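You operate a simulated robot arm through the tools that you are given. There is no shell and no other tool. Be economical: measure what you need, move in short steps, check, and stop when the job is done.

The job below is to be done with a simulated two-armed robot. You get a single attempt, and the scene is never put back.

## Task
Put the black mouse on the second shelf from the bottom of the tall rack. Put the medium bearing on the top of the blue table away in the inside of the dry tray. Fetch the clean cup from the top of the teal table and stand it on the bottom shelf of the orange rack. Take the bare bearing marked "27" from the top of the teal table and put it on the plate of the heat sealer. Put one of the teal pads from the top of the steel table on the top of the orange table. Put the blue packet labelled "62" from the bottom shelf of the orange rack on the bottom shelf of the tall rack and the blue packet labelled "59" on the top of the orange table. The order is free. Set down upright: clean cup, teal pad.
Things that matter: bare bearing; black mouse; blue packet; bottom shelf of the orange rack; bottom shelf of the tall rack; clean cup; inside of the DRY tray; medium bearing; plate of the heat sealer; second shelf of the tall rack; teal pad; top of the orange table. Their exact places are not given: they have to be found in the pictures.

It is judged by the outcome, as a careful person would: the job done as asked, and still so three seconds after it is handed in. It fails if anything else is knocked over, pushed out of place, dropped, spilled or broken.

## Robot
Two 7-joint arms with two-finger parallel grippers on one trunk, on a base that drives. Base frame: it is fixed to the floor where the robot stands at the start and does not move with it; the origin is under the middle of the robot, x ahead of it, y to its left, z up; the surface under the hand at the start is at about z = 0.9. Lengths are in m, angles in degrees, forces in N, time in s.
The left shoulder is at the start at [0.06, 0.144, 0.916], the right one opposite. With the tool pointing down near the work surface each hand reaches from about 0.26 to 0.7 m from the robot's upright axis, wherever it stands, measured 20 degrees to its own side. Places, roughly: bare bearing [2.5, 3.5, 1]; black mouse (6x11x4 cm) [0.5, 0.1, 0.9]; blue packet [-1.25, -0.75, 0.5]; bottom shelf of the orange rack [-1.3, -0.7, 0.4]; bottom shelf of the tall rack [2.5, -2.8, 0.1]; clean cup (6x6x8 cm) [2.6, 2.5, 0.9]; inside of the DRY tray (27x23 cm) [2.9, 2.54, 0.9]; medium bearing [0.75, 2, 1]; plate of the heat sealer (18x19 cm) [0.92, 2.74, 0.92]; second shelf of the tall rack [2.5, -2.8, 0.6]; teal pad [2.75, 4, 1]; teal pad (6x4x6 cm) [2.5, 4.2, 0.9]; teal pad (8x7x3 cm) [2.6, 4.4, 0.9]; top of the orange table [0.7, 2.8, 0.9]. Payload 1.57 kg a hand.
Tool frame (each hand has its own): the origin (TCP) lies between the finger pads and is the grasp point; the fingertips stand 0.03 m ahead of it; z points along the fingers, y is the line along which they close. The gripper opens to 0.11 m. The fingers are 0.024 m wide and 0.012 m thick; the gripper's body (0.048 by 0.112 m) begins 0.078 m behind the TCP.
Orientation is told as [roll, pitch, yaw] about the base's x, y, z axes, in that order, counted from this pose: with the fingers straight down and closing along the base's y, the tool's x points along the base's -x, its y along +y and its z along -z.

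## Interface
- The arms move only by the tool move_arm. It takes "left_rows", "right_rows" or both (then of equal length, played together; a hand with none holds still); each is a list of rows, each an object of numbers (a shift or turn left out is 0, a gripper value left out holds the last): "jaw": the closure, from 0 (fully open) to 1 (shut); "tx", "ty", "tz": the shift along the base's x, y, z in units of 30 mm (1.0 is 30 mm); "rx", "ry", "rz": the turn, a rotation vector about the base's x, y, z in units of 8 degrees (1.0 is 8 degrees). In form: [{"jaw": .., "tx": .., "ty": .., "tz": .., "rx": .., "ry": .., "rz": ..}, ...]. A call has 1 to 12 rows; each row shifts and turns the commanded pose from where the row before left it. A call with a number of a shift or a turn outside -1 to 1 is refused whole. Each row takes 0.2 s and may step no farther than 0.05 m and 8.6 degrees from the row before; otherwise, or with a gripper value out of range, the whole call is refused. A pose out of reach is approached as far as the arm can. The call stops where the force on the tool passes 40 N (or 10 N more than at its start, if that is more) or the arm is blocked; 0.2 s more then pass. Each finger travels about 0.045 m/s and halts on what it meets, pressing with about 25 N; the grip force reading is that of the motor and also rises with nothing between the fingers. The clock runs only during rows and for 0.2 s after the last one: add rows that do not move to give the fingers time. The reply holds the time, the measured pose of the TCP, the force on the tool along the base axes, the opening and the grip force, in the units named above and with some noise, with the torque about the TCP (base axes, N m) and any sound that the robot's microphone picked up.
- Cameras (640 x 400 px; columns grow to the right, rows downward): "scene" is now at [0.0468, 0.0089, 1.523]; the picture's right is [0.15, -0.99, 0.00], its down [-0.77, -0.11, -0.63] and it looks along [0.63, 0.09, -0.77] (base axes); focal length 294 px, centre (320, 200). "left" rides on the left gripper at [0.07, -0.016, -0.141] in its tool frame; the picture's right is [0.23, 0.97, 0.00], its down [-0.85, 0.20, -0.48] and it looks along [-0.47, 0.11, 0.88] (tool axes); focal length 222 px, centre (320, 200). "right" rides on the right gripper at [0.07, 0.016, -0.141] in its tool frame; the picture's right is [-0.23, 0.97, 0.00], its down [-0.86, -0.20, -0.48] and it looks along [-0.47, -0.11, 0.88] (tool axes); focal length 222 px, centre (320, 200).
- snapshot(camera): a new picture of that camera. It takes no simulated time.
- raise_lower(by): slides the trunk up (or, below 0, down) by that many m; the arms and the scene camera ride with it, the base frame stays. It gives what a move gives, with no picture.
- base_move(legs): drives the robot by 1 to 6 legs, each [ahead, left, turn to the left] in m, m and degrees, along the robot's own axes; the way and the turn of a leg run together, so that a leg with both is an arc; at most 1.5 m and 180 degrees a leg. The arms and the cameras ride along, it lands a little off, and it stops where it bumps. It gives what a move gives.
- turn_head(pan, tilt): turns the head with the scene camera to pan (to the left, within 86 degrees either way) and tilt (down, from -29 to 69), counted from straight ahead of the robot. It gives what a move gives.
- probe_pixels(camera, pixels): there is no depth. For up to 12 entries [column, row, z] of the newest picture of that camera ("zoom" is the newest enlarged one), the place [x, y] in the base frame at which the ray of that pixel passes the height z, good to about 0.002 m. It takes no simulated time.
- enlarge(camera, box): a new picture of the part [left, top, right, bottom] of that camera's present view, enlarged. It takes no simulated time.
- finish_job(): hands the job in; it is judged then, once.

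Keep the steps short. Do not move on a guess: measure, check each grasp and each placing, and mend mistakes. In all there are 138 turns and 180 pictures (those below and enlarged ones count). Leave the grippers open and the arms clear of the work at the hand-in unless told otherwise, and finish with a single line.

The tools are called after "Emit:" as name(argument=value, ...) on one line, values as JSON. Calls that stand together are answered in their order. move_arm: Moves the arms, as the interface text tells. Its arguments: {"type":"object","properties":{"left_rows":{"type":"array"},"right_rows":{"type":"array"}},"required":[]} The other tools are called the same way: raise_lower (by) slides the trunk up or down; base_move (legs) drives the base; turn_head (pan, tilt) turns the head that bears the scene camera; snapshot (camera) takes a picture; probe_pixels (camera, pixels) gives the place at which the rays of pixels pass given heights; enlarge (camera, box) takes an enlarged picture of a part of a camera's view; finish_job () hands the job in.

At the start:

```text
time: 0.0
left_eef_pos: [0.4655, 0.3162, 1.0903]
left_ee_rot: [0.0, 0.0, 0.0]
left_wrist_force: [0.2, 0.5, -0.8]
left_wrist_torque: [-0.02, 0.03, -0.02]
left_grip_width: 0.11
left_gripper_force: 0.1
right_eef_pos: [0.3896, -0.0141, 1.1114]
right_ee_rot: [0.1, -0.2, -0.1]
right_wrist_force: [0.4, 0.3, -0.8]
right_wrist_torque: [0.02, 0.01, 0.02]
right_grip_width: 0.11
right_gripper_force: 0.0
trunk travel left (down, up): [-0.514, 0.076]
robot x, y, heading: [-0.0015, -0.0021, -0.0]
head pan, tilt: [8.4, 50.7]
```

scene: 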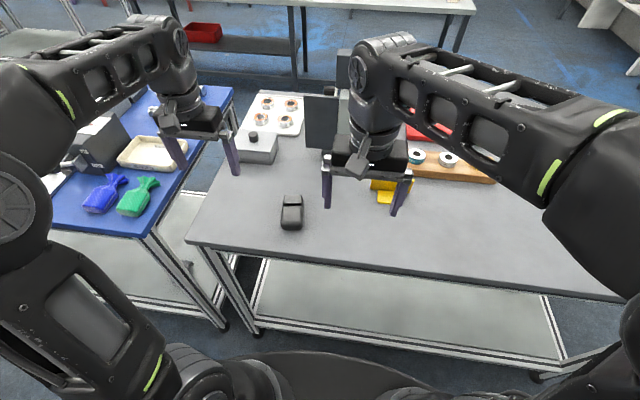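
right: 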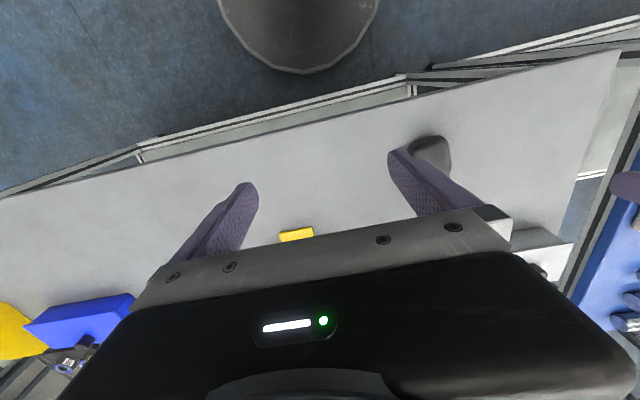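
left: 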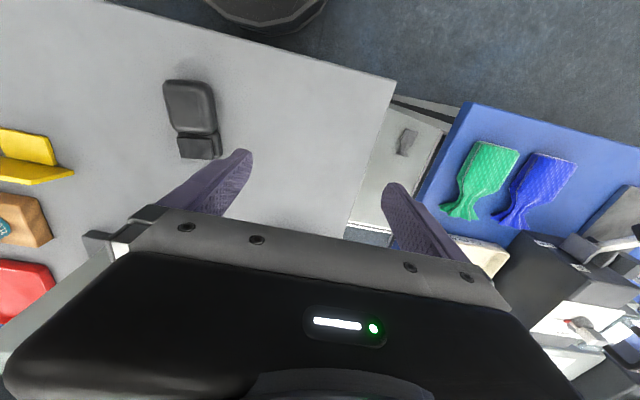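

I see the black mouse at about (291,212) in the scene picture. I measure its ends and take an enlarged view.

Emit:
enlarge(camera="scene", box=[240, 160, 340, 240])

Emit:
probe_pixels(camera="left", pixels=[[165, 85, 0.92], [212, 82, 0.92], [178, 158, 0.91], [220, 155, 0.91], [190, 105, 0.93]])

Emit:
probe_pixels(camera="scene", pixels=[[281, 229, 0.9], [301, 229, 0.9], [284, 196, 0.92], [302, 196, 0.92], [290, 212, 0.93]])

```text
5.00 times, centred on (290, 200) of scene
```

zoom: 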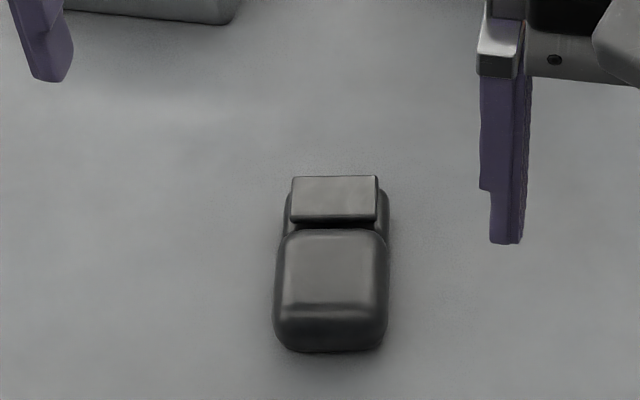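

```text
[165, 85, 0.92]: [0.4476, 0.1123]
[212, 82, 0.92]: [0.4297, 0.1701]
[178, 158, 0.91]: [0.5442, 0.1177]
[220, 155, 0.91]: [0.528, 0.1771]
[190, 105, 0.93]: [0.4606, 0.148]
```

```text
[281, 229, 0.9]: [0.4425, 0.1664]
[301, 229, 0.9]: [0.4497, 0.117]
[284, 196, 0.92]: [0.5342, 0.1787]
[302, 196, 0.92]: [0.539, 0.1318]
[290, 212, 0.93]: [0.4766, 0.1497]
```

The mouse is centred near (0.49, 0.147), its long side turned about 8° left. I take the left hand over it and the right hand out of its way.

Emit:
move_arm(left_rows=[{"jaw": 0, "ty": -0.94, "tx": 0.14, "rz": 1}, {"ty": -0.94, "tx": 0.14}, {"ty": -0.94, "tx": 0.14}, {"ty": -0.94, "tx": 0.14}, {"ty": -0.94, "tx": 0.14}, {"ty": -0.94, "tx": 0.14}, {"tz": -1}, {"tz": -1}, {"tz": -1}, {}], right_rows=[{"ty": -1}, {"ty": -1}, {"ty": -1}, {"ty": -1}, {"ty": -1}, {"ty": -1}, {}, {}, {}, {}])

Emit:
snapshot(camera="left")

Emit:
snapshot(camera="scene")

```text
time: 2.2
left_eef_pos: [0.4903, 0.1471, 1.0002]
left_ee_rot: [0.0, 0.0, 8.0]
left_wrist_force: [0.5, 0.0, 0.9]
left_wrist_torque: [0.01, 0.0, -0.02]
left_grip_width: 0.1099
left_gripper_force: 0.1
right_eef_pos: [0.3915, -0.1943, 1.1123]
right_ee_rot: [0.1, -0.1, 0.0]
right_wrist_force: [0.3, 0.5, 0.1]
right_wrist_torque: [-0.01, -0.01, -0.02]
right_grip_width: 0.1101
right_gripper_force: 0.0
trunk travel left (down, up): [-0.514, 0.076]
robot x, y, heading: [-0.0012, 0.0007, 0.0]
head pan, tilt: [8.4, 50.7]
```

```text
175 pictures are left
```

left: 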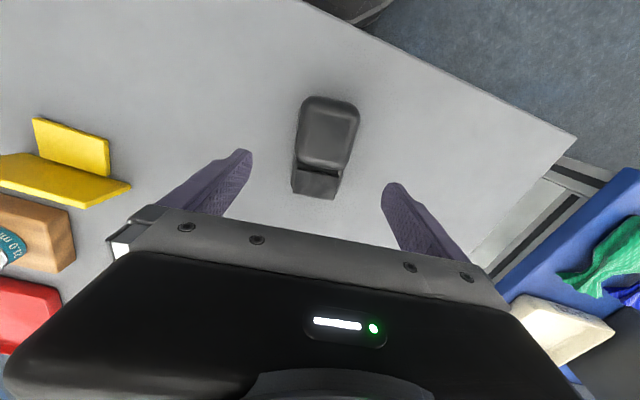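

```text
174 pictures are left
```

scene: 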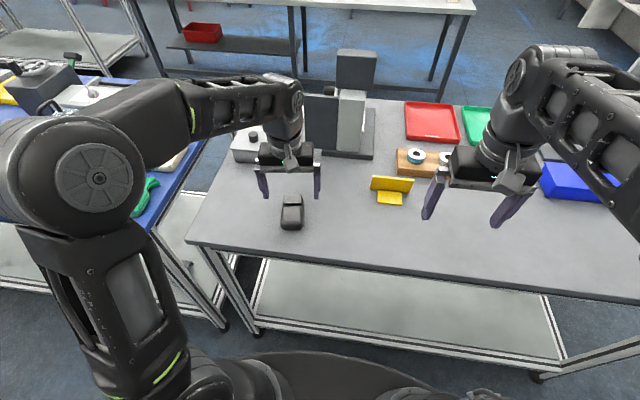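

The mouse lies between the fingers. I lower 62 mm and close.

Emit:
probe_pixels(camera="left", pixels=[[297, 130, 0.92], [359, 130, 0.92], [316, 170, 0.94], [330, 98, 0.92], [315, 198, 0.9]])

Emit:
move_arm(left_rows=[{"tz": -1}, {"tz": -1}, {}, {"jaw": 1}, {}, {}, {}, {}, {}])

Emit:
snapshot(camera="left")

```text
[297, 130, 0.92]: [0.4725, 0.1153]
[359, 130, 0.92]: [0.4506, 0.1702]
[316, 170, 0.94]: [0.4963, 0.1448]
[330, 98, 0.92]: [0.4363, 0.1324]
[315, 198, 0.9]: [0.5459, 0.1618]
```

```text
time: 4.2
left_eef_pos: [0.4915, 0.1482, 0.9391]
left_ee_rot: [-0.1, 0.0, 8.0]
left_wrist_force: [-0.7, 0.6, -0.4]
left_wrist_torque: [0.01, 0.02, 0.02]
left_grip_width: 0.0572
left_gripper_force: 25.1
right_eef_pos: [0.3904, -0.1946, 1.1109]
right_ee_rot: [0.2, -0.1, 0.0]
right_wrist_force: [-1.2, 0.1, 0.6]
right_wrist_torque: [0.03, 0.01, 0.01]
right_grip_width: 0.1098
right_gripper_force: 0.0
trunk travel left (down, up): [-0.514, 0.076]
robot x, y, heading: [-0.0037, -0.0022, 0.1]
head pan, tilt: [8.4, 50.7]
```

```text
173 pictures are left
```

left: 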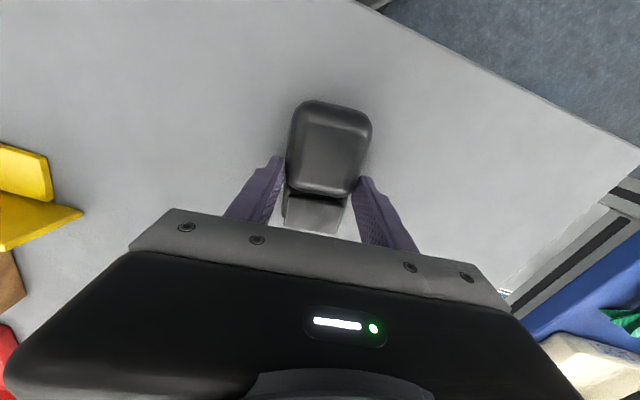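

Gripped at 57 mm. I lift 18 cm and draw both hands in, then look around for the route.

Emit:
move_arm(left_rows=[{"tz": 1}, {"tz": 1}, {"tz": 1}, {"tz": 1}, {"tz": 1}, {"tz": 1}, {"tx": -1, "ty": 0.5}, {"tx": -1, "ty": 0.5}, {"tx": -1, "ty": 0.5}, {"tx": -0.5}, {}], right_rows=[{}, {}, {"tx": -0.3}, {"tx": -0.5}, {}, {}, {}, {}, {}, {}, {}])

Emit:
turn_head(pan=-80, tilt=25)

Emit:
snapshot(camera="scene")

Emit:
snapshot(camera="left")

Emit:
turn_head(pan=-10, tilt=15)

Emit:
snapshot(camera="scene")

Emit:
turn_head(pan=60, tilt=15)

Emit:
snapshot(camera="scene")

```text
time: 6.6
left_eef_pos: [0.3855, 0.193, 1.0895]
left_ee_rot: [0.0, 0.0, 8.0]
left_wrist_force: [-0.2, 0.9, -0.3]
left_wrist_torque: [-0.03, 0.0, -0.01]
left_grip_width: 0.0575
left_gripper_force: 25.2
left hand out of reach, approached as far as the arm can: row 6
right_eef_pos: [0.3667, -0.1943, 1.111]
right_ee_rot: [0.1, -0.1, -0.1]
right_wrist_force: [-0.1, -0.2, -0.3]
right_wrist_torque: [0.02, 0.0, 0.03]
right_grip_width: 0.1096
right_gripper_force: 0.1
trunk travel left (down, up): [-0.514, 0.076]
robot x, y, heading: [-0.0018, 0.0009, 0.0]
head pan, tilt: [8.4, 50.7]
```

```text
time: 8.2
left_eef_pos: [0.3849, 0.1929, 1.0898]
left_ee_rot: [0.0, -0.1, 8.1]
left_wrist_force: [0.1, 0.4, -1.2]
left_wrist_torque: [-0.01, -0.02, 0.01]
left_grip_width: 0.0569
left_gripper_force: 24.9
right_eef_pos: [0.3657, -0.1937, 1.1121]
right_ee_rot: [0.1, -0.2, 0.0]
right_wrist_force: [-1.2, 0.0, 0.1]
right_wrist_torque: [0.01, -0.08, -0.01]
right_grip_width: 0.1101
right_gripper_force: 0.0
trunk travel left (down, up): [-0.514, 0.076]
robot x, y, heading: [-0.003, 0.0004, -0.0]
head pan, tilt: [-80.0, 25.0]
```

```text
172 pictures are left
```

scene: 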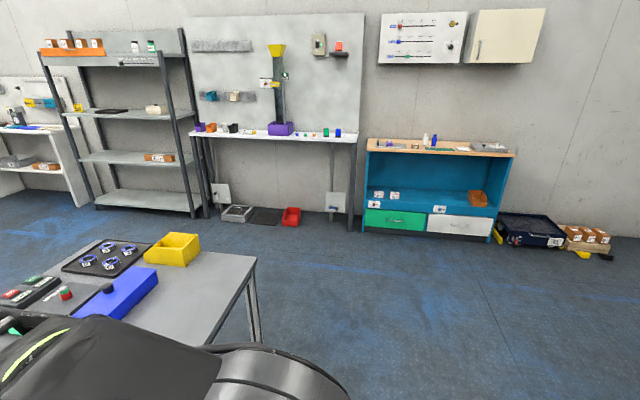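

```text
171 pictures are left
```

left: 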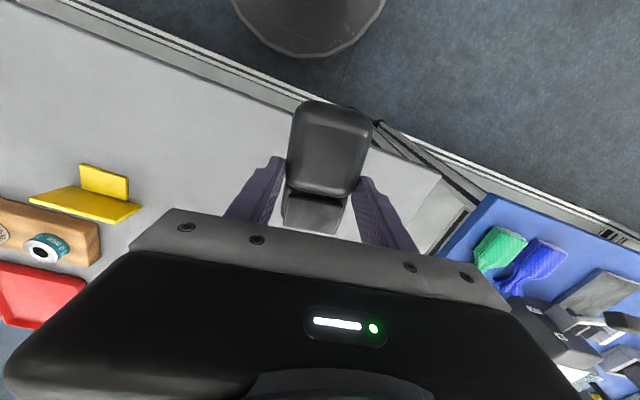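

```text
time: 9.6
left_eef_pos: [0.3862, 0.1926, 1.0896]
left_ee_rot: [0.1, 0.0, 8.0]
left_wrist_force: [0.7, -0.2, -0.3]
left_wrist_torque: [-0.01, 0.01, -0.03]
left_grip_width: 0.0572
left_gripper_force: 25.3
right_eef_pos: [0.367, -0.1938, 1.1115]
right_ee_rot: [0.1, -0.1, 0.0]
right_wrist_force: [-0.2, 0.5, 0.6]
right_wrist_torque: [0.01, -0.04, 0.0]
right_grip_width: 0.11
right_gripper_force: 0.1
trunk travel left (down, up): [-0.514, 0.076]
robot x, y, heading: [0.001, 0.0014, -0.2]
head pan, tilt: [-10.0, 15.0]
```

```text
170 pictures are left
```

scene: 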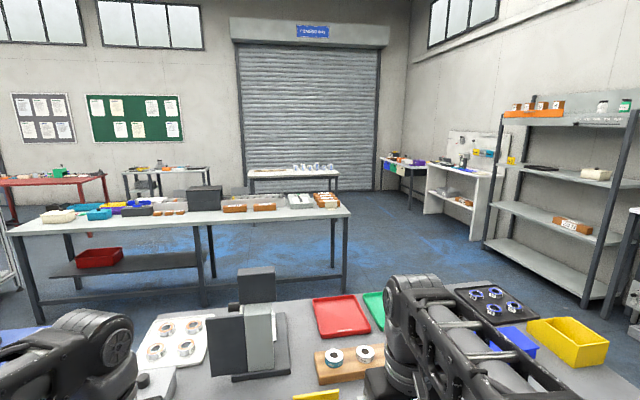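

```text
time: 11.1
left_eef_pos: [0.3862, 0.1924, 1.0892]
left_ee_rot: [0.0, 0.0, 8.0]
left_wrist_force: [0.4, -0.3, -1.2]
left_wrist_torque: [-0.01, -0.01, 0.01]
left_grip_width: 0.0574
left_gripper_force: 24.4
right_eef_pos: [0.3663, -0.1928, 1.1122]
right_ee_rot: [0.0, -0.1, 0.0]
right_wrist_force: [-0.1, -1.0, 0.6]
right_wrist_torque: [-0.01, -0.01, 0.03]
right_grip_width: 0.1102
right_gripper_force: 0.1
trunk travel left (down, up): [-0.514, 0.076]
robot x, y, heading: [-0.0011, -0.0009, -0.2]
head pan, tilt: [60.0, 15.0]
```

```text
169 pictures are left
```

scene: 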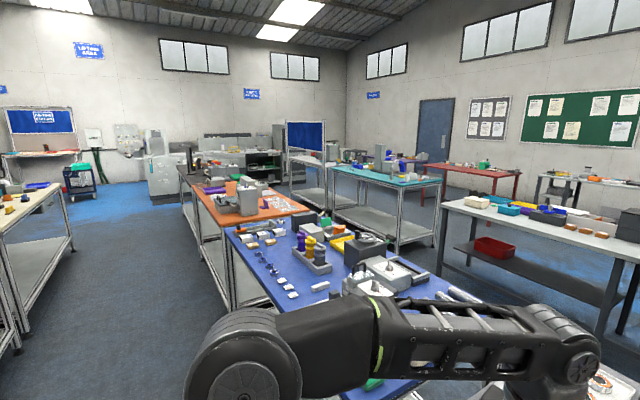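

The tall rack is at left of the right-hand view. I back off 0.3 m, turn right 90° and look at the orange rack.

Emit:
base_move(legs=[[-0.3, 0, 0], [0, 0, -90]])

Emit:
turn_head(pan=-55, tilt=30)

Emit:
snapshot(camera="scene")

```text
time: 16.9
left_eef_pos: [-0.098, -0.3822, 1.0888]
left_ee_rot: [0.0, 0.0, -80.6]
left_wrist_force: [-0.1, 0.3, -0.6]
left_wrist_torque: [0.01, -0.02, -0.02]
left_grip_width: 0.0571
left_gripper_force: 24.4
right_eef_pos: [-0.4852, -0.3704, 1.1111]
right_ee_rot: [0.1, -0.1, -88.7]
right_wrist_force: [-0.3, -0.4, 0.0]
right_wrist_torque: [-0.03, 0.02, -0.02]
right_grip_width: 0.11
right_gripper_force: 0.0
trunk travel left (down, up): [-0.514, 0.076]
robot x, y, heading: [-0.2983, -0.0024, -88.5]
head pan, tilt: [60.0, 15.0]
```

```text
time: 18.8
left_eef_pos: [-0.0975, -0.3818, 1.09]
left_ee_rot: [0.0, 0.0, -80.7]
left_wrist_force: [-0.5, -0.8, -1.5]
left_wrist_torque: [0.02, -0.01, -0.01]
left_grip_width: 0.0572
left_gripper_force: 25.3
right_eef_pos: [-0.4863, -0.3695, 1.112]
right_ee_rot: [0.2, 0.0, -88.7]
right_wrist_force: [0.3, -0.2, -0.2]
right_wrist_torque: [-0.01, -0.02, 0.02]
right_grip_width: 0.11
right_gripper_force: 0.1
trunk travel left (down, up): [-0.514, 0.076]
robot x, y, heading: [-0.2964, 0.0027, -88.8]
head pan, tilt: [-55.0, 30.0]
```

```text
168 pictures are left
```

scene: 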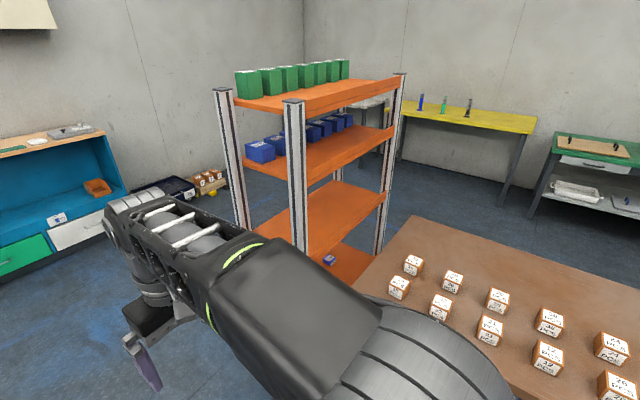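

I measure the corners of the orange rack at assumed heights, and enlarge the bottom shelf.

Emit:
enlarge(camera="scene", box=[210, 60, 450, 300])

Emit:
probe_pixels(camera="scene", pixels=[[330, 260, 0.4], [330, 264, 0.4], [345, 246, 0.4], [372, 258, 0.4], [378, 255, 0.0], [415, 217, 0.9], [415, 217, 0.75], [355, 295, 0.9], [355, 295, 0.75]])

```text
1.67 times, centred on (330, 180) of scene
```

zoom: 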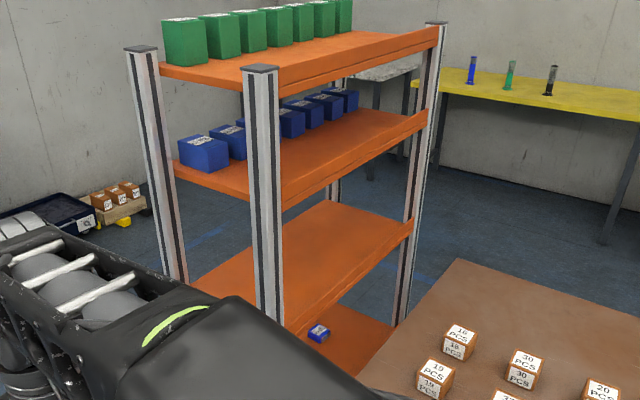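

```text
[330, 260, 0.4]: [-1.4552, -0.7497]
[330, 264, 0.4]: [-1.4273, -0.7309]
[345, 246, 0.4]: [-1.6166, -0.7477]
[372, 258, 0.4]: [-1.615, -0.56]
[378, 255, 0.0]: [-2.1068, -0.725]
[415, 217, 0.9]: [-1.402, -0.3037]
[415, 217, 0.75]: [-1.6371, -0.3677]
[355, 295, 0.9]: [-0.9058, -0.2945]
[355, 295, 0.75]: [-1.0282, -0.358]
```

The rack stands lengthwise along x, with the brown table on its +y side; I go round to its −y side.

Emit:
base_move(legs=[[1.5, 0, 0], [0.1, 0, -90]])

Emit:
turn_head(pan=-40, tilt=30)

Emit:
snapshot(camera="scene")

```text
time: 30.1
left_eef_pos: [-0.7102, -1.7671, 1.0909]
left_ee_rot: [0.1, 0.0, -171.2]
left_wrist_force: [0.6, 0.4, -1.0]
left_wrist_torque: [0.0, 0.03, -0.01]
left_grip_width: 0.0574
left_gripper_force: 25.2
right_eef_pos: [-0.695, -1.3801, 1.1117]
right_ee_rot: [0.1, -0.1, -179.2]
right_wrist_force: [0.0, 0.0, -0.1]
right_wrist_torque: [0.02, 0.02, -0.01]
right_grip_width: 0.1098
right_gripper_force: 0.0
trunk travel left (down, up): [-0.514, 0.076]
robot x, y, heading: [-0.3267, -1.5706, -179.4]
head pan, tilt: [-55.0, 30.0]
```

```text
time: 30.9
left_eef_pos: [-0.7108, -1.7684, 1.0908]
left_ee_rot: [0.0, 0.0, -171.2]
left_wrist_force: [-1.3, 0.8, -1.5]
left_wrist_torque: [-0.01, 0.03, 0.01]
left_grip_width: 0.0573
left_gripper_force: 24.8
right_eef_pos: [-0.6954, -1.382, 1.1109]
right_ee_rot: [0.1, -0.1, -179.2]
right_wrist_force: [-0.4, 0.6, 0.0]
right_wrist_torque: [0.01, -0.02, -0.02]
right_grip_width: 0.1103
right_gripper_force: 0.0
trunk travel left (down, up): [-0.514, 0.076]
robot x, y, heading: [-0.3277, -1.572, -179.2]
head pan, tilt: [-40.0, 30.0]
```

```text
166 pictures are left
```

scene: 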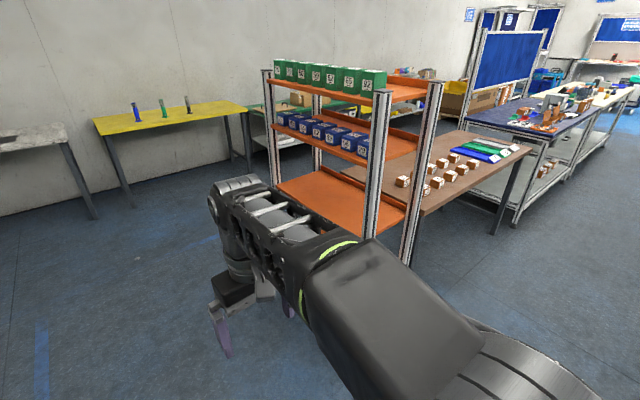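

The open front (labels) faces −y. I drive on alongside and turn to face it.

Emit:
base_move(legs=[[0.93, 0.1, 0], [0, 0, -90]])

Emit:
turn_head(pan=0, tilt=45)

Emit:
snapshot(camera="scene")

```text
time: 39.6
left_eef_pos: [-1.4438, -1.2966, 1.0902]
left_ee_rot: [0.0, 0.0, 97.9]
left_wrist_force: [-0.2, 0.4, -0.8]
left_wrist_torque: [0.0, 0.02, 0.0]
left_grip_width: 0.0571
left_gripper_force: 24.1
right_eef_pos: [-1.0566, -1.318, 1.1109]
right_ee_rot: [0.1, -0.1, 89.9]
right_wrist_force: [0.0, -0.6, 0.4]
right_wrist_torque: [0.01, 0.01, 0.01]
right_grip_width: 0.1101
right_gripper_force: 0.0
trunk travel left (down, up): [-0.514, 0.076]
robot x, y, heading: [-1.2464, -1.6836, 89.7]
head pan, tilt: [-40.0, 30.0]
```

```text
time: 40.7
left_eef_pos: [-1.4433, -1.2976, 1.0899]
left_ee_rot: [-0.1, 0.0, 97.7]
left_wrist_force: [-0.4, 0.4, -0.6]
left_wrist_torque: [0.01, 0.0, 0.02]
left_grip_width: 0.0572
left_gripper_force: 24.5
right_eef_pos: [-1.0566, -1.319, 1.1119]
right_ee_rot: [0.1, -0.1, 89.9]
right_wrist_force: [-0.5, 0.0, -0.6]
right_wrist_torque: [-0.03, 0.02, 0.01]
right_grip_width: 0.1101
right_gripper_force: 0.0
trunk travel left (down, up): [-0.514, 0.076]
robot x, y, heading: [-1.2547, -1.6819, 90.0]
head pan, tilt: [0.0, 45.0]
```

```text
165 pictures are left
```

scene: 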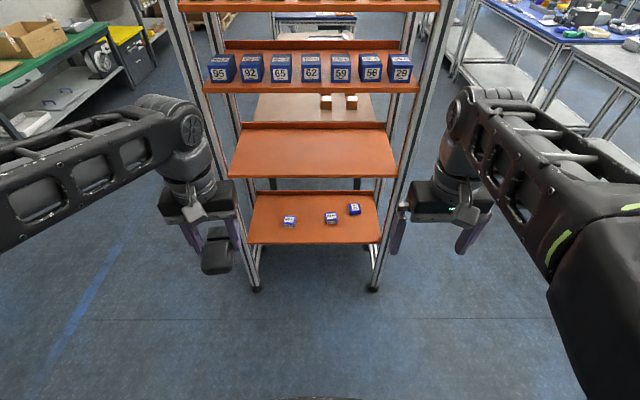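

Three small blue packets are on the bottom shelf. I enlarge them and measure.

Emit:
enlarge(camera="scene", box=[240, 180, 400, 280])

Emit:
probe_pixels(camera="scene", pixels=[[248, 243, 0.4], [381, 243, 0.4], [255, 196, 0.4], [373, 196, 0.4], [289, 226, 0.4], [331, 222, 0.4], [355, 213, 0.4], [228, 176, 0.75], [397, 176, 0.75], [257, 290, 0.0], [373, 290, 0.0]])

```text
4.00 times, centred on (320, 230) of scene
```

zoom: 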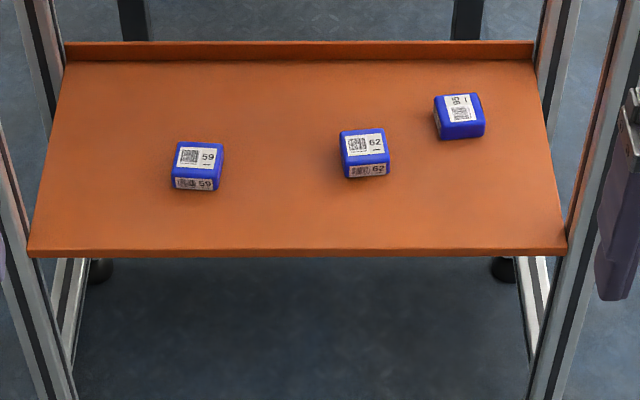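

```text
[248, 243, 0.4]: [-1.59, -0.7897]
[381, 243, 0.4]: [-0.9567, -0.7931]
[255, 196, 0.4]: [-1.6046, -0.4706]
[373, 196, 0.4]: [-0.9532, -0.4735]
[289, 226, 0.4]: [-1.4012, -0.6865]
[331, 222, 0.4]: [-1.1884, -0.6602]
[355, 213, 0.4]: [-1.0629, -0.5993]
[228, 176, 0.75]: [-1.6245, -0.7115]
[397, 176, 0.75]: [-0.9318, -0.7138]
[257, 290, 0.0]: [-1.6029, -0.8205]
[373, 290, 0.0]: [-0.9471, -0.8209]
```

Packet 62 is at about (-1.19, -0.64), shelf front edge at y≈-0.80, next shelf at z≈0.82. I draw the hands back, tilt the right fingers 45° forward, then drive nearer and lower the trunk.

Emit:
move_arm(left_rows=[{"ty": -1}, {"ty": -1}, {"ty": -0.5}, {}, {}, {}, {}], right_rows=[{"ty": -0.5, "rx": 1}, {"rx": 1}, {"rx": 1}, {"rx": 1}, {"rx": 1}, {"rx": 0.6}, {}])

Emit:
base_move(legs=[[0.3, 0, 0]])

Emit:
raise_lower(by=-0.35)

Emit:
snapshot(camera="right")

Emit:
snapshot(camera="scene")

```text
time: 42.1
left_eef_pos: [-1.4436, -1.3732, 1.0884]
left_ee_rot: [0.0, 0.0, 97.9]
left_wrist_force: [-0.2, -0.5, -0.2]
left_wrist_torque: [0.03, 0.02, 0.01]
left_grip_width: 0.0571
left_gripper_force: 25.0
right_eef_pos: [-1.0657, -1.328, 1.0845]
right_ee_rot: [10.1, -37.5, 86.1]
right_wrist_force: [-0.2, -0.4, 1.0]
right_wrist_torque: [-0.03, 0.0, -0.01]
right_grip_width: 0.11
right_gripper_force: 0.1
right hand out of reach, approached as far as the arm can: row 6
trunk travel left (down, up): [-0.514, 0.076]
robot x, y, heading: [-1.2516, -1.6807, 89.9]
head pan, tilt: [0.0, 45.0]
stopped in row 6 (right hand): the arm was blocked; the commanded pose is now the measured one
```

```text
time: 44.1
left_eef_pos: [-1.4419, -1.0704, 1.0893]
left_ee_rot: [0.0, 0.1, 97.8]
left_wrist_force: [0.3, 0.9, -0.9]
left_wrist_torque: [-0.02, 0.01, -0.01]
left_grip_width: 0.0572
left_gripper_force: 24.9
right_eef_pos: [-1.0641, -1.026, 1.085]
right_ee_rot: [10.1, -37.4, 86.0]
right_wrist_force: [-0.6, 0.7, -0.2]
right_wrist_torque: [-0.03, -0.03, 0.0]
right_grip_width: 0.1099
right_gripper_force: 0.1
trunk travel left (down, up): [-0.514, 0.076]
robot x, y, heading: [-1.2492, -1.3814, 89.8]
head pan, tilt: [0.0, 45.0]
```

```text
time: 45.7
left_eef_pos: [-1.4412, -1.0711, 0.9573]
left_ee_rot: [0.0, 0.0, 97.8]
left_wrist_force: [0.1, -0.4, -0.1]
left_wrist_torque: [0.04, 0.0, 0.01]
left_grip_width: 0.0573
left_gripper_force: 24.7
right_eef_pos: [-1.0589, -1.0274, 0.9216]
right_ee_rot: [17.4, -30.4, 80.8]
right_wrist_force: [-0.5, 0.3, 0.7]
right_wrist_torque: [-0.06, 0.01, -0.01]
right_grip_width: 0.1103
right_gripper_force: 0.0
trunk travel left (down, up): [-0.387, 0.203]
robot x, y, heading: [-1.2492, -1.3836, 89.8]
head pan, tilt: [0.0, 45.0]
stopped: the arm was blocked; the commanded pose is now the measured one
```

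```text
163 pictures are left
```

right: 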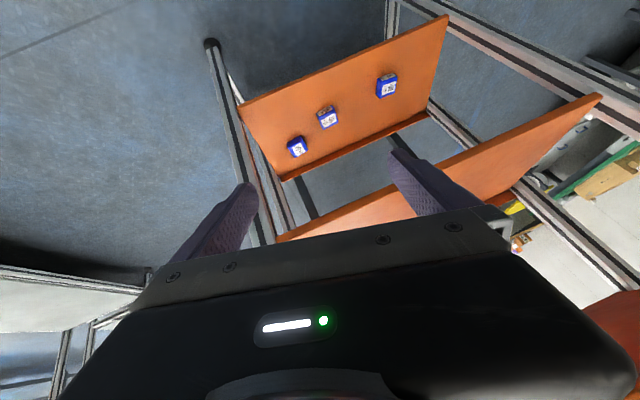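

```text
162 pictures are left
```

scene: 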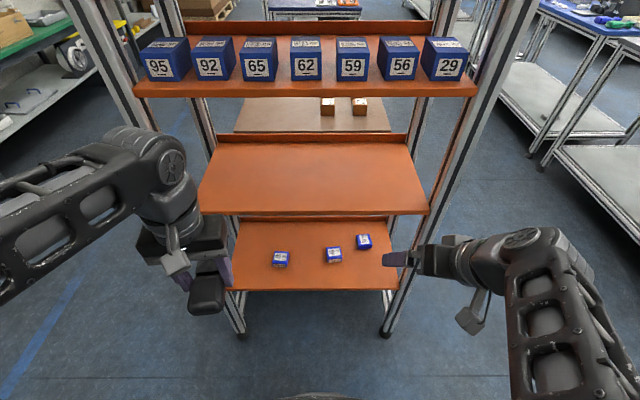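

The right elbow was blocked by the body as it tilted close in. I back off, extend the right hand forward, and restore its orientation.

Emit:
base_move(legs=[[-0.3, 0, 0]])

Emit:
move_arm(right_rows=[{"ty": 1, "tx": 0}, {"ty": 1}, {"ty": 1}, {"ty": 1}, {"ty": 1}, {"ty": 0.5}, {}])

Emit:
raise_lower(by=-0.22)

Emit:
snapshot(camera="scene")

```text
time: 47.7
left_eef_pos: [-1.4434, -1.3742, 0.9628]
left_ee_rot: [0.0, -0.1, 97.7]
left_wrist_force: [-0.2, -0.2, -0.6]
left_wrist_torque: [-0.03, 0.02, 0.0]
left_grip_width: 0.0573
left_gripper_force: 25.3
right_eef_pos: [-1.0594, -1.3314, 0.9247]
right_ee_rot: [17.3, -30.4, 80.9]
right_wrist_force: [0.6, 0.6, 1.0]
right_wrist_torque: [0.03, -0.02, 0.01]
right_grip_width: 0.1098
right_gripper_force: 0.0
trunk travel left (down, up): [-0.387, 0.203]
robot x, y, heading: [-1.2529, -1.6847, 89.6]
head pan, tilt: [0.0, 45.0]
```

```text
time: 49.3
left_eef_pos: [-1.4428, -1.3734, 0.9617]
left_ee_rot: [-0.1, -0.1, 97.7]
left_wrist_force: [-0.1, -0.4, -1.4]
left_wrist_torque: [-0.02, -0.01, 0.04]
left_grip_width: 0.0573
left_gripper_force: 24.7
right_eef_pos: [-1.0595, -1.164, 0.925]
right_ee_rot: [17.3, -30.4, 80.9]
right_wrist_force: [0.3, -0.5, -0.1]
right_wrist_torque: [-0.01, 0.0, -0.03]
right_grip_width: 0.1099
right_gripper_force: 0.0
trunk travel left (down, up): [-0.387, 0.203]
robot x, y, heading: [-1.2536, -1.6835, 89.8]
head pan, tilt: [0.0, 45.0]
```

```text
time: 51.7
left_eef_pos: [-1.4431, -1.3736, 0.7429]
left_ee_rot: [0.0, 0.1, 97.7]
left_wrist_force: [0.2, -1.0, -0.9]
left_wrist_torque: [0.0, 0.02, 0.03]
left_grip_width: 0.0571
left_gripper_force: 24.8
right_eef_pos: [-1.0599, -1.1652, 0.7054]
right_ee_rot: [17.3, -30.5, 80.9]
right_wrist_force: [0.2, -0.2, 0.3]
right_wrist_torque: [0.02, 0.01, 0.02]
right_grip_width: 0.1099
right_gripper_force: 0.0
trunk travel left (down, up): [-0.167, 0.423]
robot x, y, heading: [-1.2526, -1.6859, 89.8]
head pan, tilt: [0.0, 45.0]
```

```text
161 pictures are left
```

scene: 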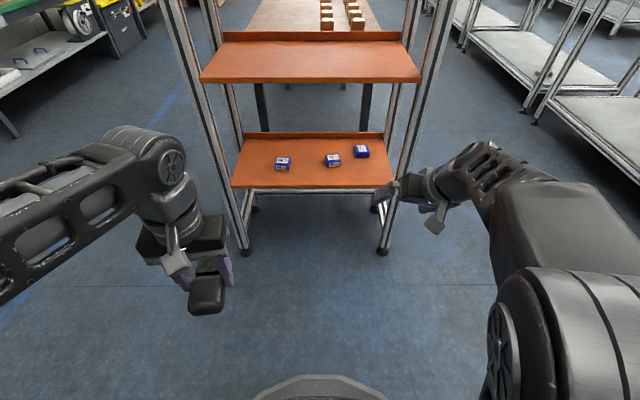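

Target right-hand orientation is [0,-45,90]; I turn it there, and shift to x=-1.19, z≈0.54.

Emit:
move_arm(right_rows=[{"ry": -0.925, "tx": -0.9}, {"ry": -0.925, "tx": -0.9}, {"rx": 0.83, "tx": -0.9}, {"rx": 0.83, "tx": -0.9}, {"tx": -0.73, "tz": -1}, {"tz": -1}, {"tz": -1}, {"tz": -1}, {"tz": -1}, {}])

Emit:
snapshot(camera="scene")

Emit:
snapshot(camera="right")

```text
time: 53.9
left_eef_pos: [-1.444, -1.3744, 0.742]
left_ee_rot: [0.1, -0.1, 97.7]
left_wrist_force: [0.0, -0.1, -1.5]
left_wrist_torque: [0.03, -0.02, 0.0]
left_grip_width: 0.0571
left_gripper_force: 25.3
right_eef_pos: [-1.1893, -1.1649, 0.5549]
right_ee_rot: [0.1, -44.9, 89.8]
right_wrist_force: [-0.6, 0.1, 0.5]
right_wrist_torque: [-0.02, 0.01, 0.01]
right_grip_width: 0.1099
right_gripper_force: 0.1
trunk travel left (down, up): [-0.167, 0.423]
robot x, y, heading: [-1.2515, -1.6897, 89.5]
head pan, tilt: [0.0, 45.0]
```

```text
160 pictures are left
```

scene: 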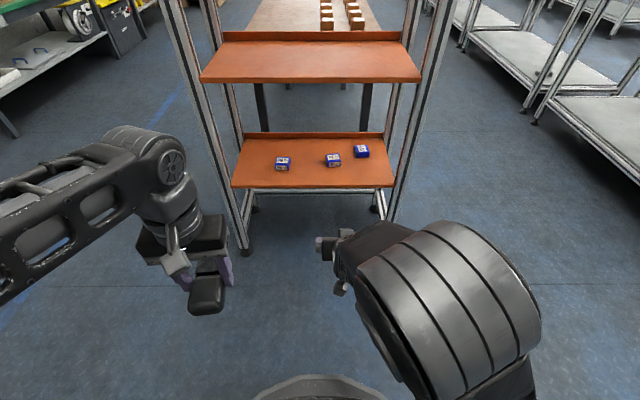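

```text
159 pictures are left
```

right: 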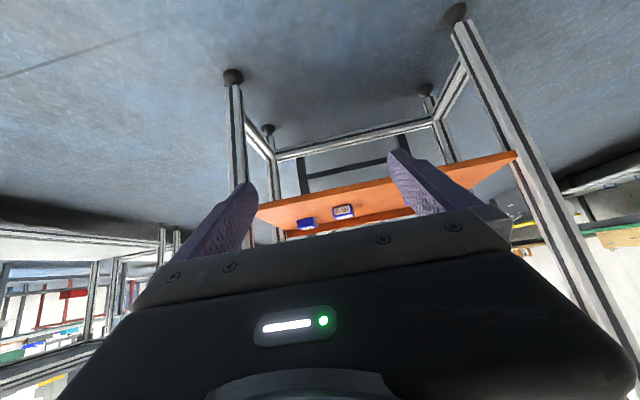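

Good pose. I enlarge the shelf again and measure packet 62 more exactly.

Emit:
enlarge(camera="scene", box=[260, 130, 400, 200])

```text
4.57 times, centred on (330, 165) of scene
```

zoom: 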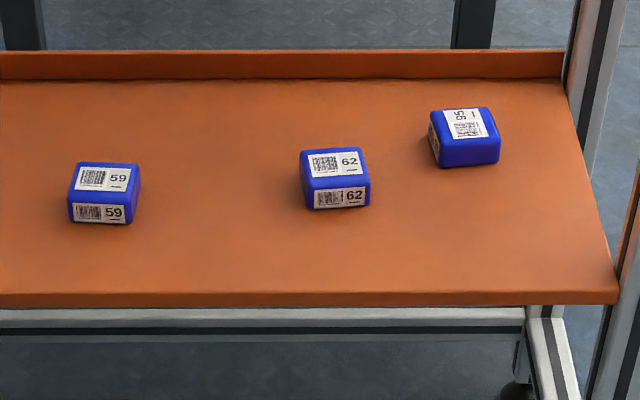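

Emit:
probe_pixels(camera="zoom", pixels=[[312, 210, 0.4], [371, 205, 0.4], [300, 154, 0.43], [364, 150, 0.43], [342, 293, 0.4], [618, 293, 0.4], [69, 222, 0.4], [132, 224, 0.4], [79, 165, 0.43], [141, 165, 0.43], [617, 304, 0.4], [560, 80, 0.4]])

```text
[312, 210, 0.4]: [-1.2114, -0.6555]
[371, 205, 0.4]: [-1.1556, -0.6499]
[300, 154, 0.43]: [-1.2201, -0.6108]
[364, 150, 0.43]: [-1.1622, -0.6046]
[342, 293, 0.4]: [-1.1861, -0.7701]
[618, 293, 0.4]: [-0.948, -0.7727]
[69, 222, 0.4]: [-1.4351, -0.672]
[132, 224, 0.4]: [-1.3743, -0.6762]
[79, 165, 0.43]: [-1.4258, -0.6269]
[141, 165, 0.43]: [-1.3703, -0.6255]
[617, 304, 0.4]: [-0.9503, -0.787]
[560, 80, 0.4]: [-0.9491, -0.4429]
```

Packet 62: centre ≈(-1.187,-0.63), 57 mm wide. I drive 0.35 m forward.

Emit:
base_move(legs=[[0.35, 0, 0]])

Emit:
snapshot(camera="scene")

Emit:
snapshot(camera="right")

```text
time: 56.1
left_eef_pos: [-1.4416, -1.0223, 0.7433]
left_ee_rot: [0.0, 0.0, 97.7]
left_wrist_force: [1.1, 0.0, -1.1]
left_wrist_torque: [0.02, -0.01, -0.01]
left_grip_width: 0.0573
left_gripper_force: 25.1
right_eef_pos: [-1.1877, -0.8138, 0.5549]
right_ee_rot: [0.2, -44.8, 89.9]
right_wrist_force: [-0.5, -0.9, -1.2]
right_wrist_torque: [0.0, 0.0, 0.0]
right_grip_width: 0.1099
right_gripper_force: 0.0
trunk travel left (down, up): [-0.167, 0.423]
robot x, y, heading: [-1.2502, -1.3353, 89.6]
head pan, tilt: [0.0, 45.0]
```

```text
157 pictures are left
```

scene: 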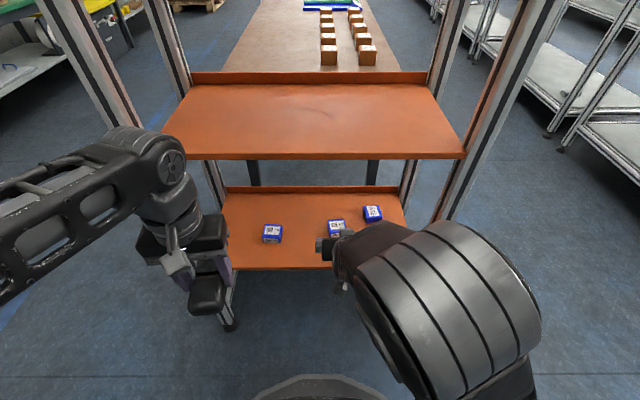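

```text
156 pictures are left
```

right: 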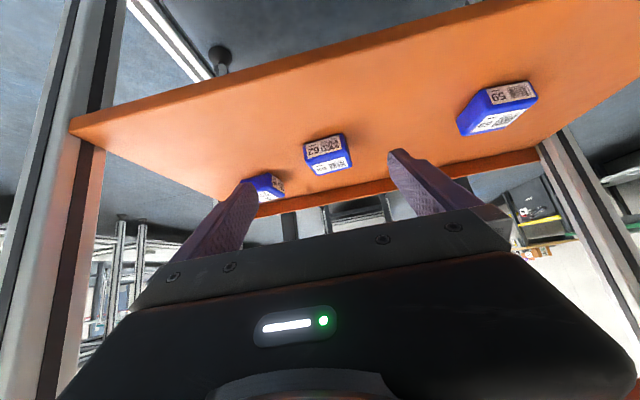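

Clear. I move in and down to TCP (-1.187,-0.645,0.437) with the jaws partly closed so they stay away from packet 95, and turn 5° to match.

Emit:
move_arm(right_rows=[{"jaw": 0.22, "ty": 1, "rz": 0.7}, {"ty": 1}, {"ty": 1}, {"ty": 1, "tz": -0.5}, {"ty": 0.8, "tz": -0.7}, {"ty": 0.8, "tz": -0.7}, {"tz": -1}, {"tz": -0.6}, {}])

Emit:
snapshot(camera="right")

```text
time: 57.8
left_eef_pos: [-1.4412, -1.0245, 0.7432]
left_ee_rot: [0.0, -0.2, 97.7]
left_wrist_force: [0.2, 0.3, -0.9]
left_wrist_torque: [0.03, 0.02, -0.02]
left_grip_width: 0.057
left_gripper_force: 25.8
right_eef_pos: [-1.1878, -0.644, 0.4794]
right_ee_rot: [0.4, -45.9, 95.2]
right_wrist_force: [2.3, -24.3, 28.7]
right_wrist_torque: [-0.23, -1.26, -1.17]
right_grip_width: 0.0853
right_gripper_force: 0.1
trunk travel left (down, up): [-0.167, 0.423]
robot x, y, heading: [-1.2496, -1.3344, 89.7]
head pan, tilt: [0.0, 45.0]
stopped in row 8 (right hand): the force on the tool passed its limit at 62 N (the readings are from after the stop); the commanded pose is now the measured one
```

```text
155 pictures are left
```

right: 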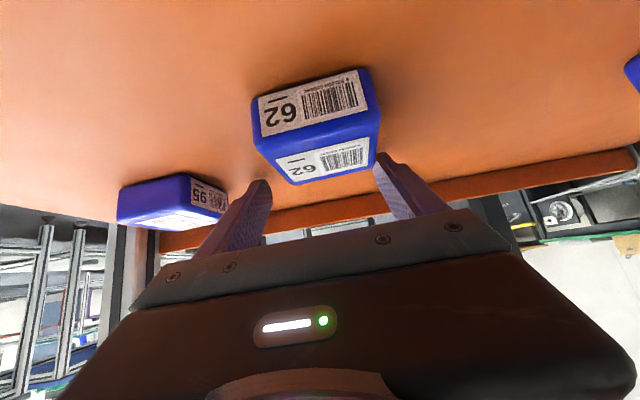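

It stopped with an axial push on the right finger at z≈0.45. I check the true height of shelf and packet by comparing both cameras.

Emit:
probe_pixels(camera="right", pixels=[[255, 98, 0.4], [368, 70, 0.4], [255, 98, 0.42], [368, 70, 0.42], [255, 98, 0.44], [368, 70, 0.44], [285, 184, 0.44], [376, 160, 0.44], [285, 184, 0.47], [376, 160, 0.47]])

Emit:
enlarge(camera="scene", box=[210, 170, 410, 290])

```text
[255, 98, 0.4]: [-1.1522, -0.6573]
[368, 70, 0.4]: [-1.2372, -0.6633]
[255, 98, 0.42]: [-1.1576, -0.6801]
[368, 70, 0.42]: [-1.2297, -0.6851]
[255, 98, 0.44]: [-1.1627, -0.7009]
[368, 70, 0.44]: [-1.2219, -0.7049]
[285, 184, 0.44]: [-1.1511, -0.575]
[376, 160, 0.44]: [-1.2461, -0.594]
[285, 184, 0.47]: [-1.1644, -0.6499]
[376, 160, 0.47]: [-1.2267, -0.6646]
```

```text
3.20 times, centred on (310, 230) of scene
```

zoom: 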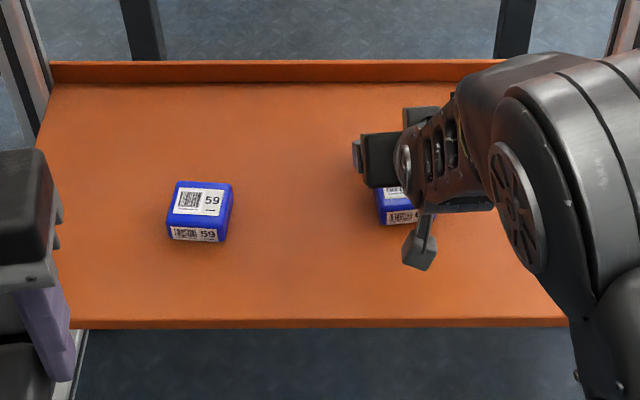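

Both views agree when the shelf is at z≈0.445; so the packet is at about (-1.191,-0.685). I lift, go back 55 mm and come down to z≈0.484.

Emit:
move_arm(right_rows=[{"tz": 0.8}, {"ty": -0.9, "tx": -0.12}, {"ty": -0.95}, {"tz": -0.65}, {}])

Emit:
snapshot(camera="right")

```text
time: 59.0
left_eef_pos: [-1.4409, -1.0234, 0.7426]
left_ee_rot: [-0.1, -0.1, 97.7]
left_wrist_force: [0.1, 0.5, -0.7]
left_wrist_torque: [0.0, -0.03, -0.01]
left_grip_width: 0.0574
left_gripper_force: 25.1
right_eef_pos: [-1.1915, -0.6992, 0.4793]
right_ee_rot: [0.4, -45.6, 95.2]
right_wrist_force: [0.7, -6.9, 7.9]
right_wrist_torque: [-0.04, -0.38, -0.35]
right_grip_width: 0.0856
right_gripper_force: 0.1
trunk travel left (down, up): [-0.167, 0.423]
robot x, y, heading: [-1.2519, -1.334, 89.6]
head pan, tilt: [0.0, 45.0]
```

```text
153 pictures are left
```

right: 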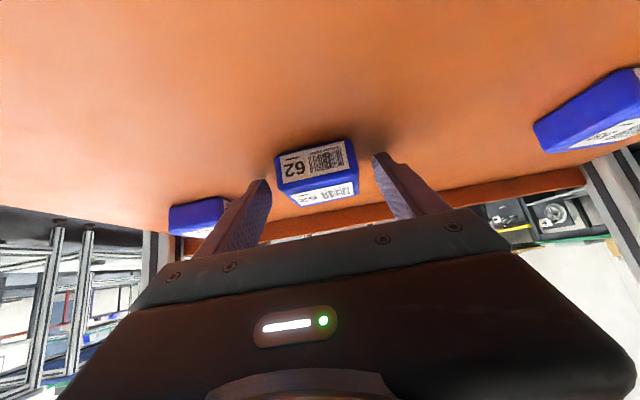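

Slight touch on the shelf; packet appears between the fingers. I check its place once more.

Emit:
probe_pixels(camera="right", pixels=[[276, 157, 0.449], [348, 139, 0.449], [302, 207, 0.479], [358, 195, 0.479], [284, 188, 0.479], [354, 171, 0.479]])

```text
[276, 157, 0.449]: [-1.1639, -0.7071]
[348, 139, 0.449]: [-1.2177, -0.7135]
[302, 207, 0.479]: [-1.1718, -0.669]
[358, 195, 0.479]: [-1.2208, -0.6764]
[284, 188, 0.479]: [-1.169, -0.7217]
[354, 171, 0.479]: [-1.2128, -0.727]
```

The packet spans y −0.71…−0.67 between the pads. I raise 4 mm and close.

Emit:
move_arm(right_rows=[{"tz": 0.14, "ty": -0.1}, {"jaw": 1}, {}, {}, {}, {}])

Emit:
snapshot(camera="right")

```text
time: 60.4
left_eef_pos: [-1.4411, -1.0224, 0.7425]
left_ee_rot: [0.0, 0.0, 97.8]
left_wrist_force: [-0.2, 0.0, -0.6]
left_wrist_torque: [0.02, 0.0, -0.02]
left_grip_width: 0.0574
left_gripper_force: 25.1
right_eef_pos: [-1.1911, -0.7017, 0.4839]
right_ee_rot: [0.4, -45.4, 95.2]
right_wrist_force: [-0.2, -0.8, -0.5]
right_wrist_torque: [-0.07, 0.03, 0.0]
right_grip_width: 0.0558
right_gripper_force: 25.0
trunk travel left (down, up): [-0.167, 0.423]
robot x, y, heading: [-1.2499, -1.3334, 89.9]
head pan, tilt: [0.0, 45.0]
```

```text
152 pictures are left
```

right: 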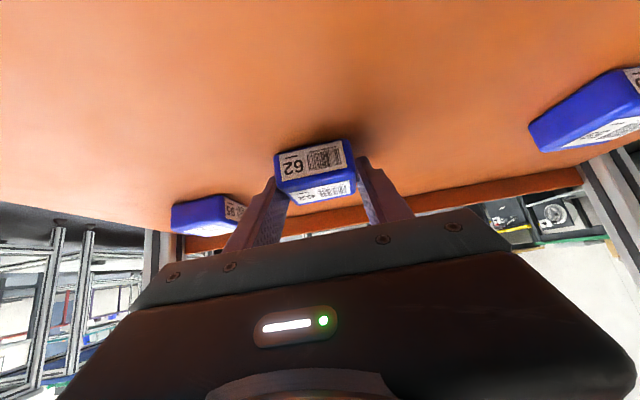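

Held at 56 mm. I lift, draw back, reverse off the rack, turn right and look along the aisle.

Emit:
move_arm(right_rows=[{"tz": 1}, {"tz": 1}, {"tz": 0.5, "ty": -0.5}, {"ty": -1}, {"ty": -1}, {"ty": -1}, {}])

Emit:
base_move(legs=[[-0.45, 0, 0], [0, 0, -90]])

Emit:
turn_head(pan=-15, tilt=15)

Emit:
snapshot(camera="scene")

Emit:
snapshot(camera="right")

```text
time: 62.0
left_eef_pos: [-1.4413, -1.0218, 0.7435]
left_ee_rot: [0.1, 0.0, 97.8]
left_wrist_force: [-0.6, -0.3, -0.4]
left_wrist_torque: [0.0, -0.01, 0.02]
left_grip_width: 0.0571
left_gripper_force: 25.0
right_eef_pos: [-1.1914, -0.8061, 0.5576]
right_ee_rot: [0.3, -45.5, 95.2]
right_wrist_force: [0.4, 0.1, -1.6]
right_wrist_torque: [0.01, -0.02, 0.01]
right_grip_width: 0.0554
right_gripper_force: 25.3
trunk travel left (down, up): [-0.167, 0.423]
robot x, y, heading: [-1.2488, -1.3356, 89.6]
head pan, tilt: [0.0, 45.0]
```

```text
time: 68.6
left_eef_pos: [-0.9384, -1.5956, 0.7412]
left_ee_rot: [0.0, 0.1, 7.3]
left_wrist_force: [-1.2, 0.4, -0.4]
left_wrist_torque: [-0.01, -0.03, 0.03]
left_grip_width: 0.0573
left_gripper_force: 24.8
right_eef_pos: [-0.7242, -1.8465, 0.5577]
right_ee_rot: [0.3, -45.5, 4.8]
right_wrist_force: [0.0, 0.1, -2.1]
right_wrist_torque: [0.0, 0.05, -0.02]
right_grip_width: 0.0557
right_gripper_force: 24.8
trunk travel left (down, up): [-0.167, 0.423]
robot x, y, heading: [-1.2523, -1.7871, -0.5]
head pan, tilt: [0.0, 45.0]
```

```text
time: 69.5
left_eef_pos: [-0.9373, -1.5963, 0.7415]
left_ee_rot: [0.0, 0.0, 7.3]
left_wrist_force: [-0.3, 0.5, -0.7]
left_wrist_torque: [0.0, 0.0, 0.04]
left_grip_width: 0.0573
left_gripper_force: 24.9
right_eef_pos: [-0.7246, -1.8465, 0.5571]
right_ee_rot: [0.3, -45.4, 4.7]
right_wrist_force: [0.3, -0.5, -1.3]
right_wrist_torque: [-0.03, -0.01, 0.0]
right_grip_width: 0.0557
right_gripper_force: 25.0
trunk travel left (down, up): [-0.167, 0.423]
robot x, y, heading: [-1.2533, -1.7805, -0.4]
head pan, tilt: [-15.0, 15.0]
```

```text
151 pictures are left
```

scene: 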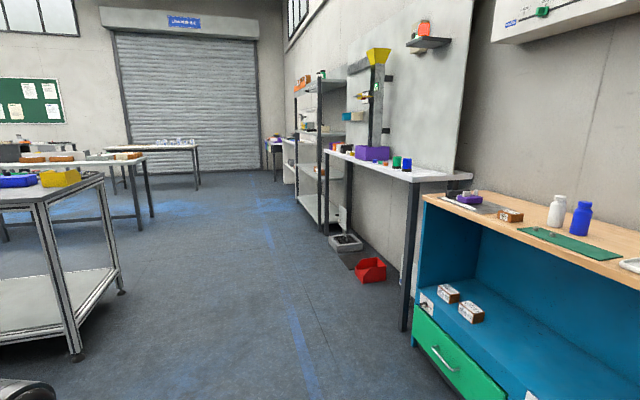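

```text
150 pictures are left
```

right: 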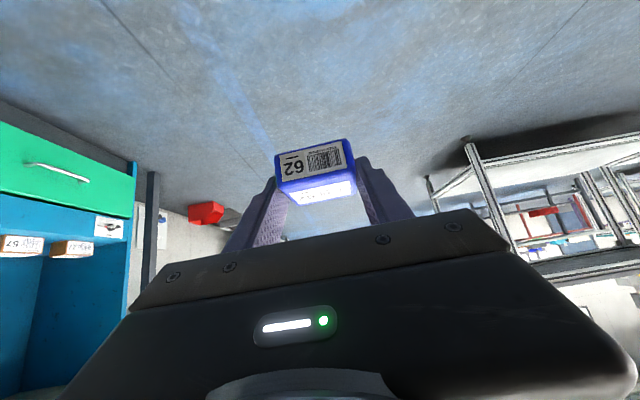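

The aisle is open. I measure its bounds on the floor.

Emit:
probe_pixels(camera="scene", pixels=[[76, 358, 0], [403, 328, 0], [367, 283, 0], [347, 250, 0], [322, 233, 0], [124, 292, 0], [297, 205, 0]])

```text
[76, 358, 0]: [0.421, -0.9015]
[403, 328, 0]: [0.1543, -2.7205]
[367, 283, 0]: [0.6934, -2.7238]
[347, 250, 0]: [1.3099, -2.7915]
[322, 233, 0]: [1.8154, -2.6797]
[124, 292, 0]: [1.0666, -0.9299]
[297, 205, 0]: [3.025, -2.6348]
```

I drive along the aisle to x≈2.5 and turn to face the tall rack.

Emit:
base_move(legs=[[1.5, 0, 0], [1.5, 0, 0], [0.73, 0, 0], [0, 0, -90]])

Emit:
turn_head(pan=0, tilt=35)

Emit:
snapshot(camera="scene")

```text
time: 91.3
left_eef_pos: [2.6665, -2.1298, 0.742]
left_ee_rot: [0.1, 0.1, -81.8]
left_wrist_force: [0.0, -0.3, -0.7]
left_wrist_torque: [-0.03, -0.02, -0.01]
left_grip_width: 0.0572
left_gripper_force: 25.3
right_eef_pos: [2.42, -2.3488, 0.5574]
right_ee_rot: [0.3, -45.3, -84.4]
right_wrist_force: [0.5, 0.0, -1.2]
right_wrist_torque: [0.05, 0.03, -0.01]
right_grip_width: 0.0559
right_gripper_force: 24.8
trunk travel left (down, up): [-0.167, 0.423]
robot x, y, heading: [2.4779, -1.8182, -89.8]
head pan, tilt: [-15.0, 15.0]
```

```text
time: 92.2
left_eef_pos: [2.6677, -2.1299, 0.7419]
left_ee_rot: [0.0, 0.0, -81.9]
left_wrist_force: [-0.5, 0.1, -1.8]
left_wrist_torque: [0.0, 0.01, 0.01]
left_grip_width: 0.0574
left_gripper_force: 25.4
right_eef_pos: [2.4191, -2.3486, 0.5589]
right_ee_rot: [0.3, -45.4, -84.4]
right_wrist_force: [-0.1, 0.2, -1.7]
right_wrist_torque: [0.04, -0.01, -0.01]
right_grip_width: 0.0554
right_gripper_force: 24.4
trunk travel left (down, up): [-0.167, 0.423]
robot x, y, heading: [2.4741, -1.8177, -89.7]
head pan, tilt: [0.0, 35.0]
```

```text
149 pictures are left
```

scene: 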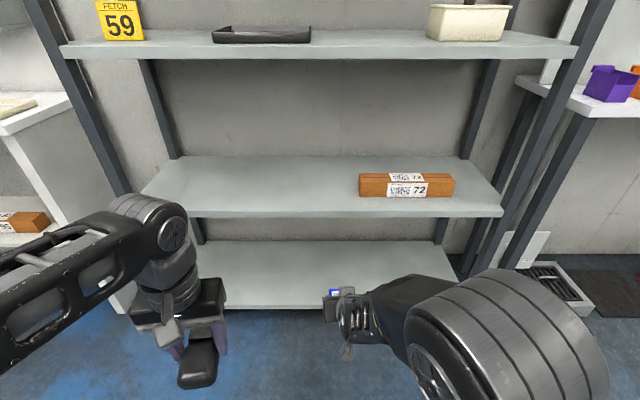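

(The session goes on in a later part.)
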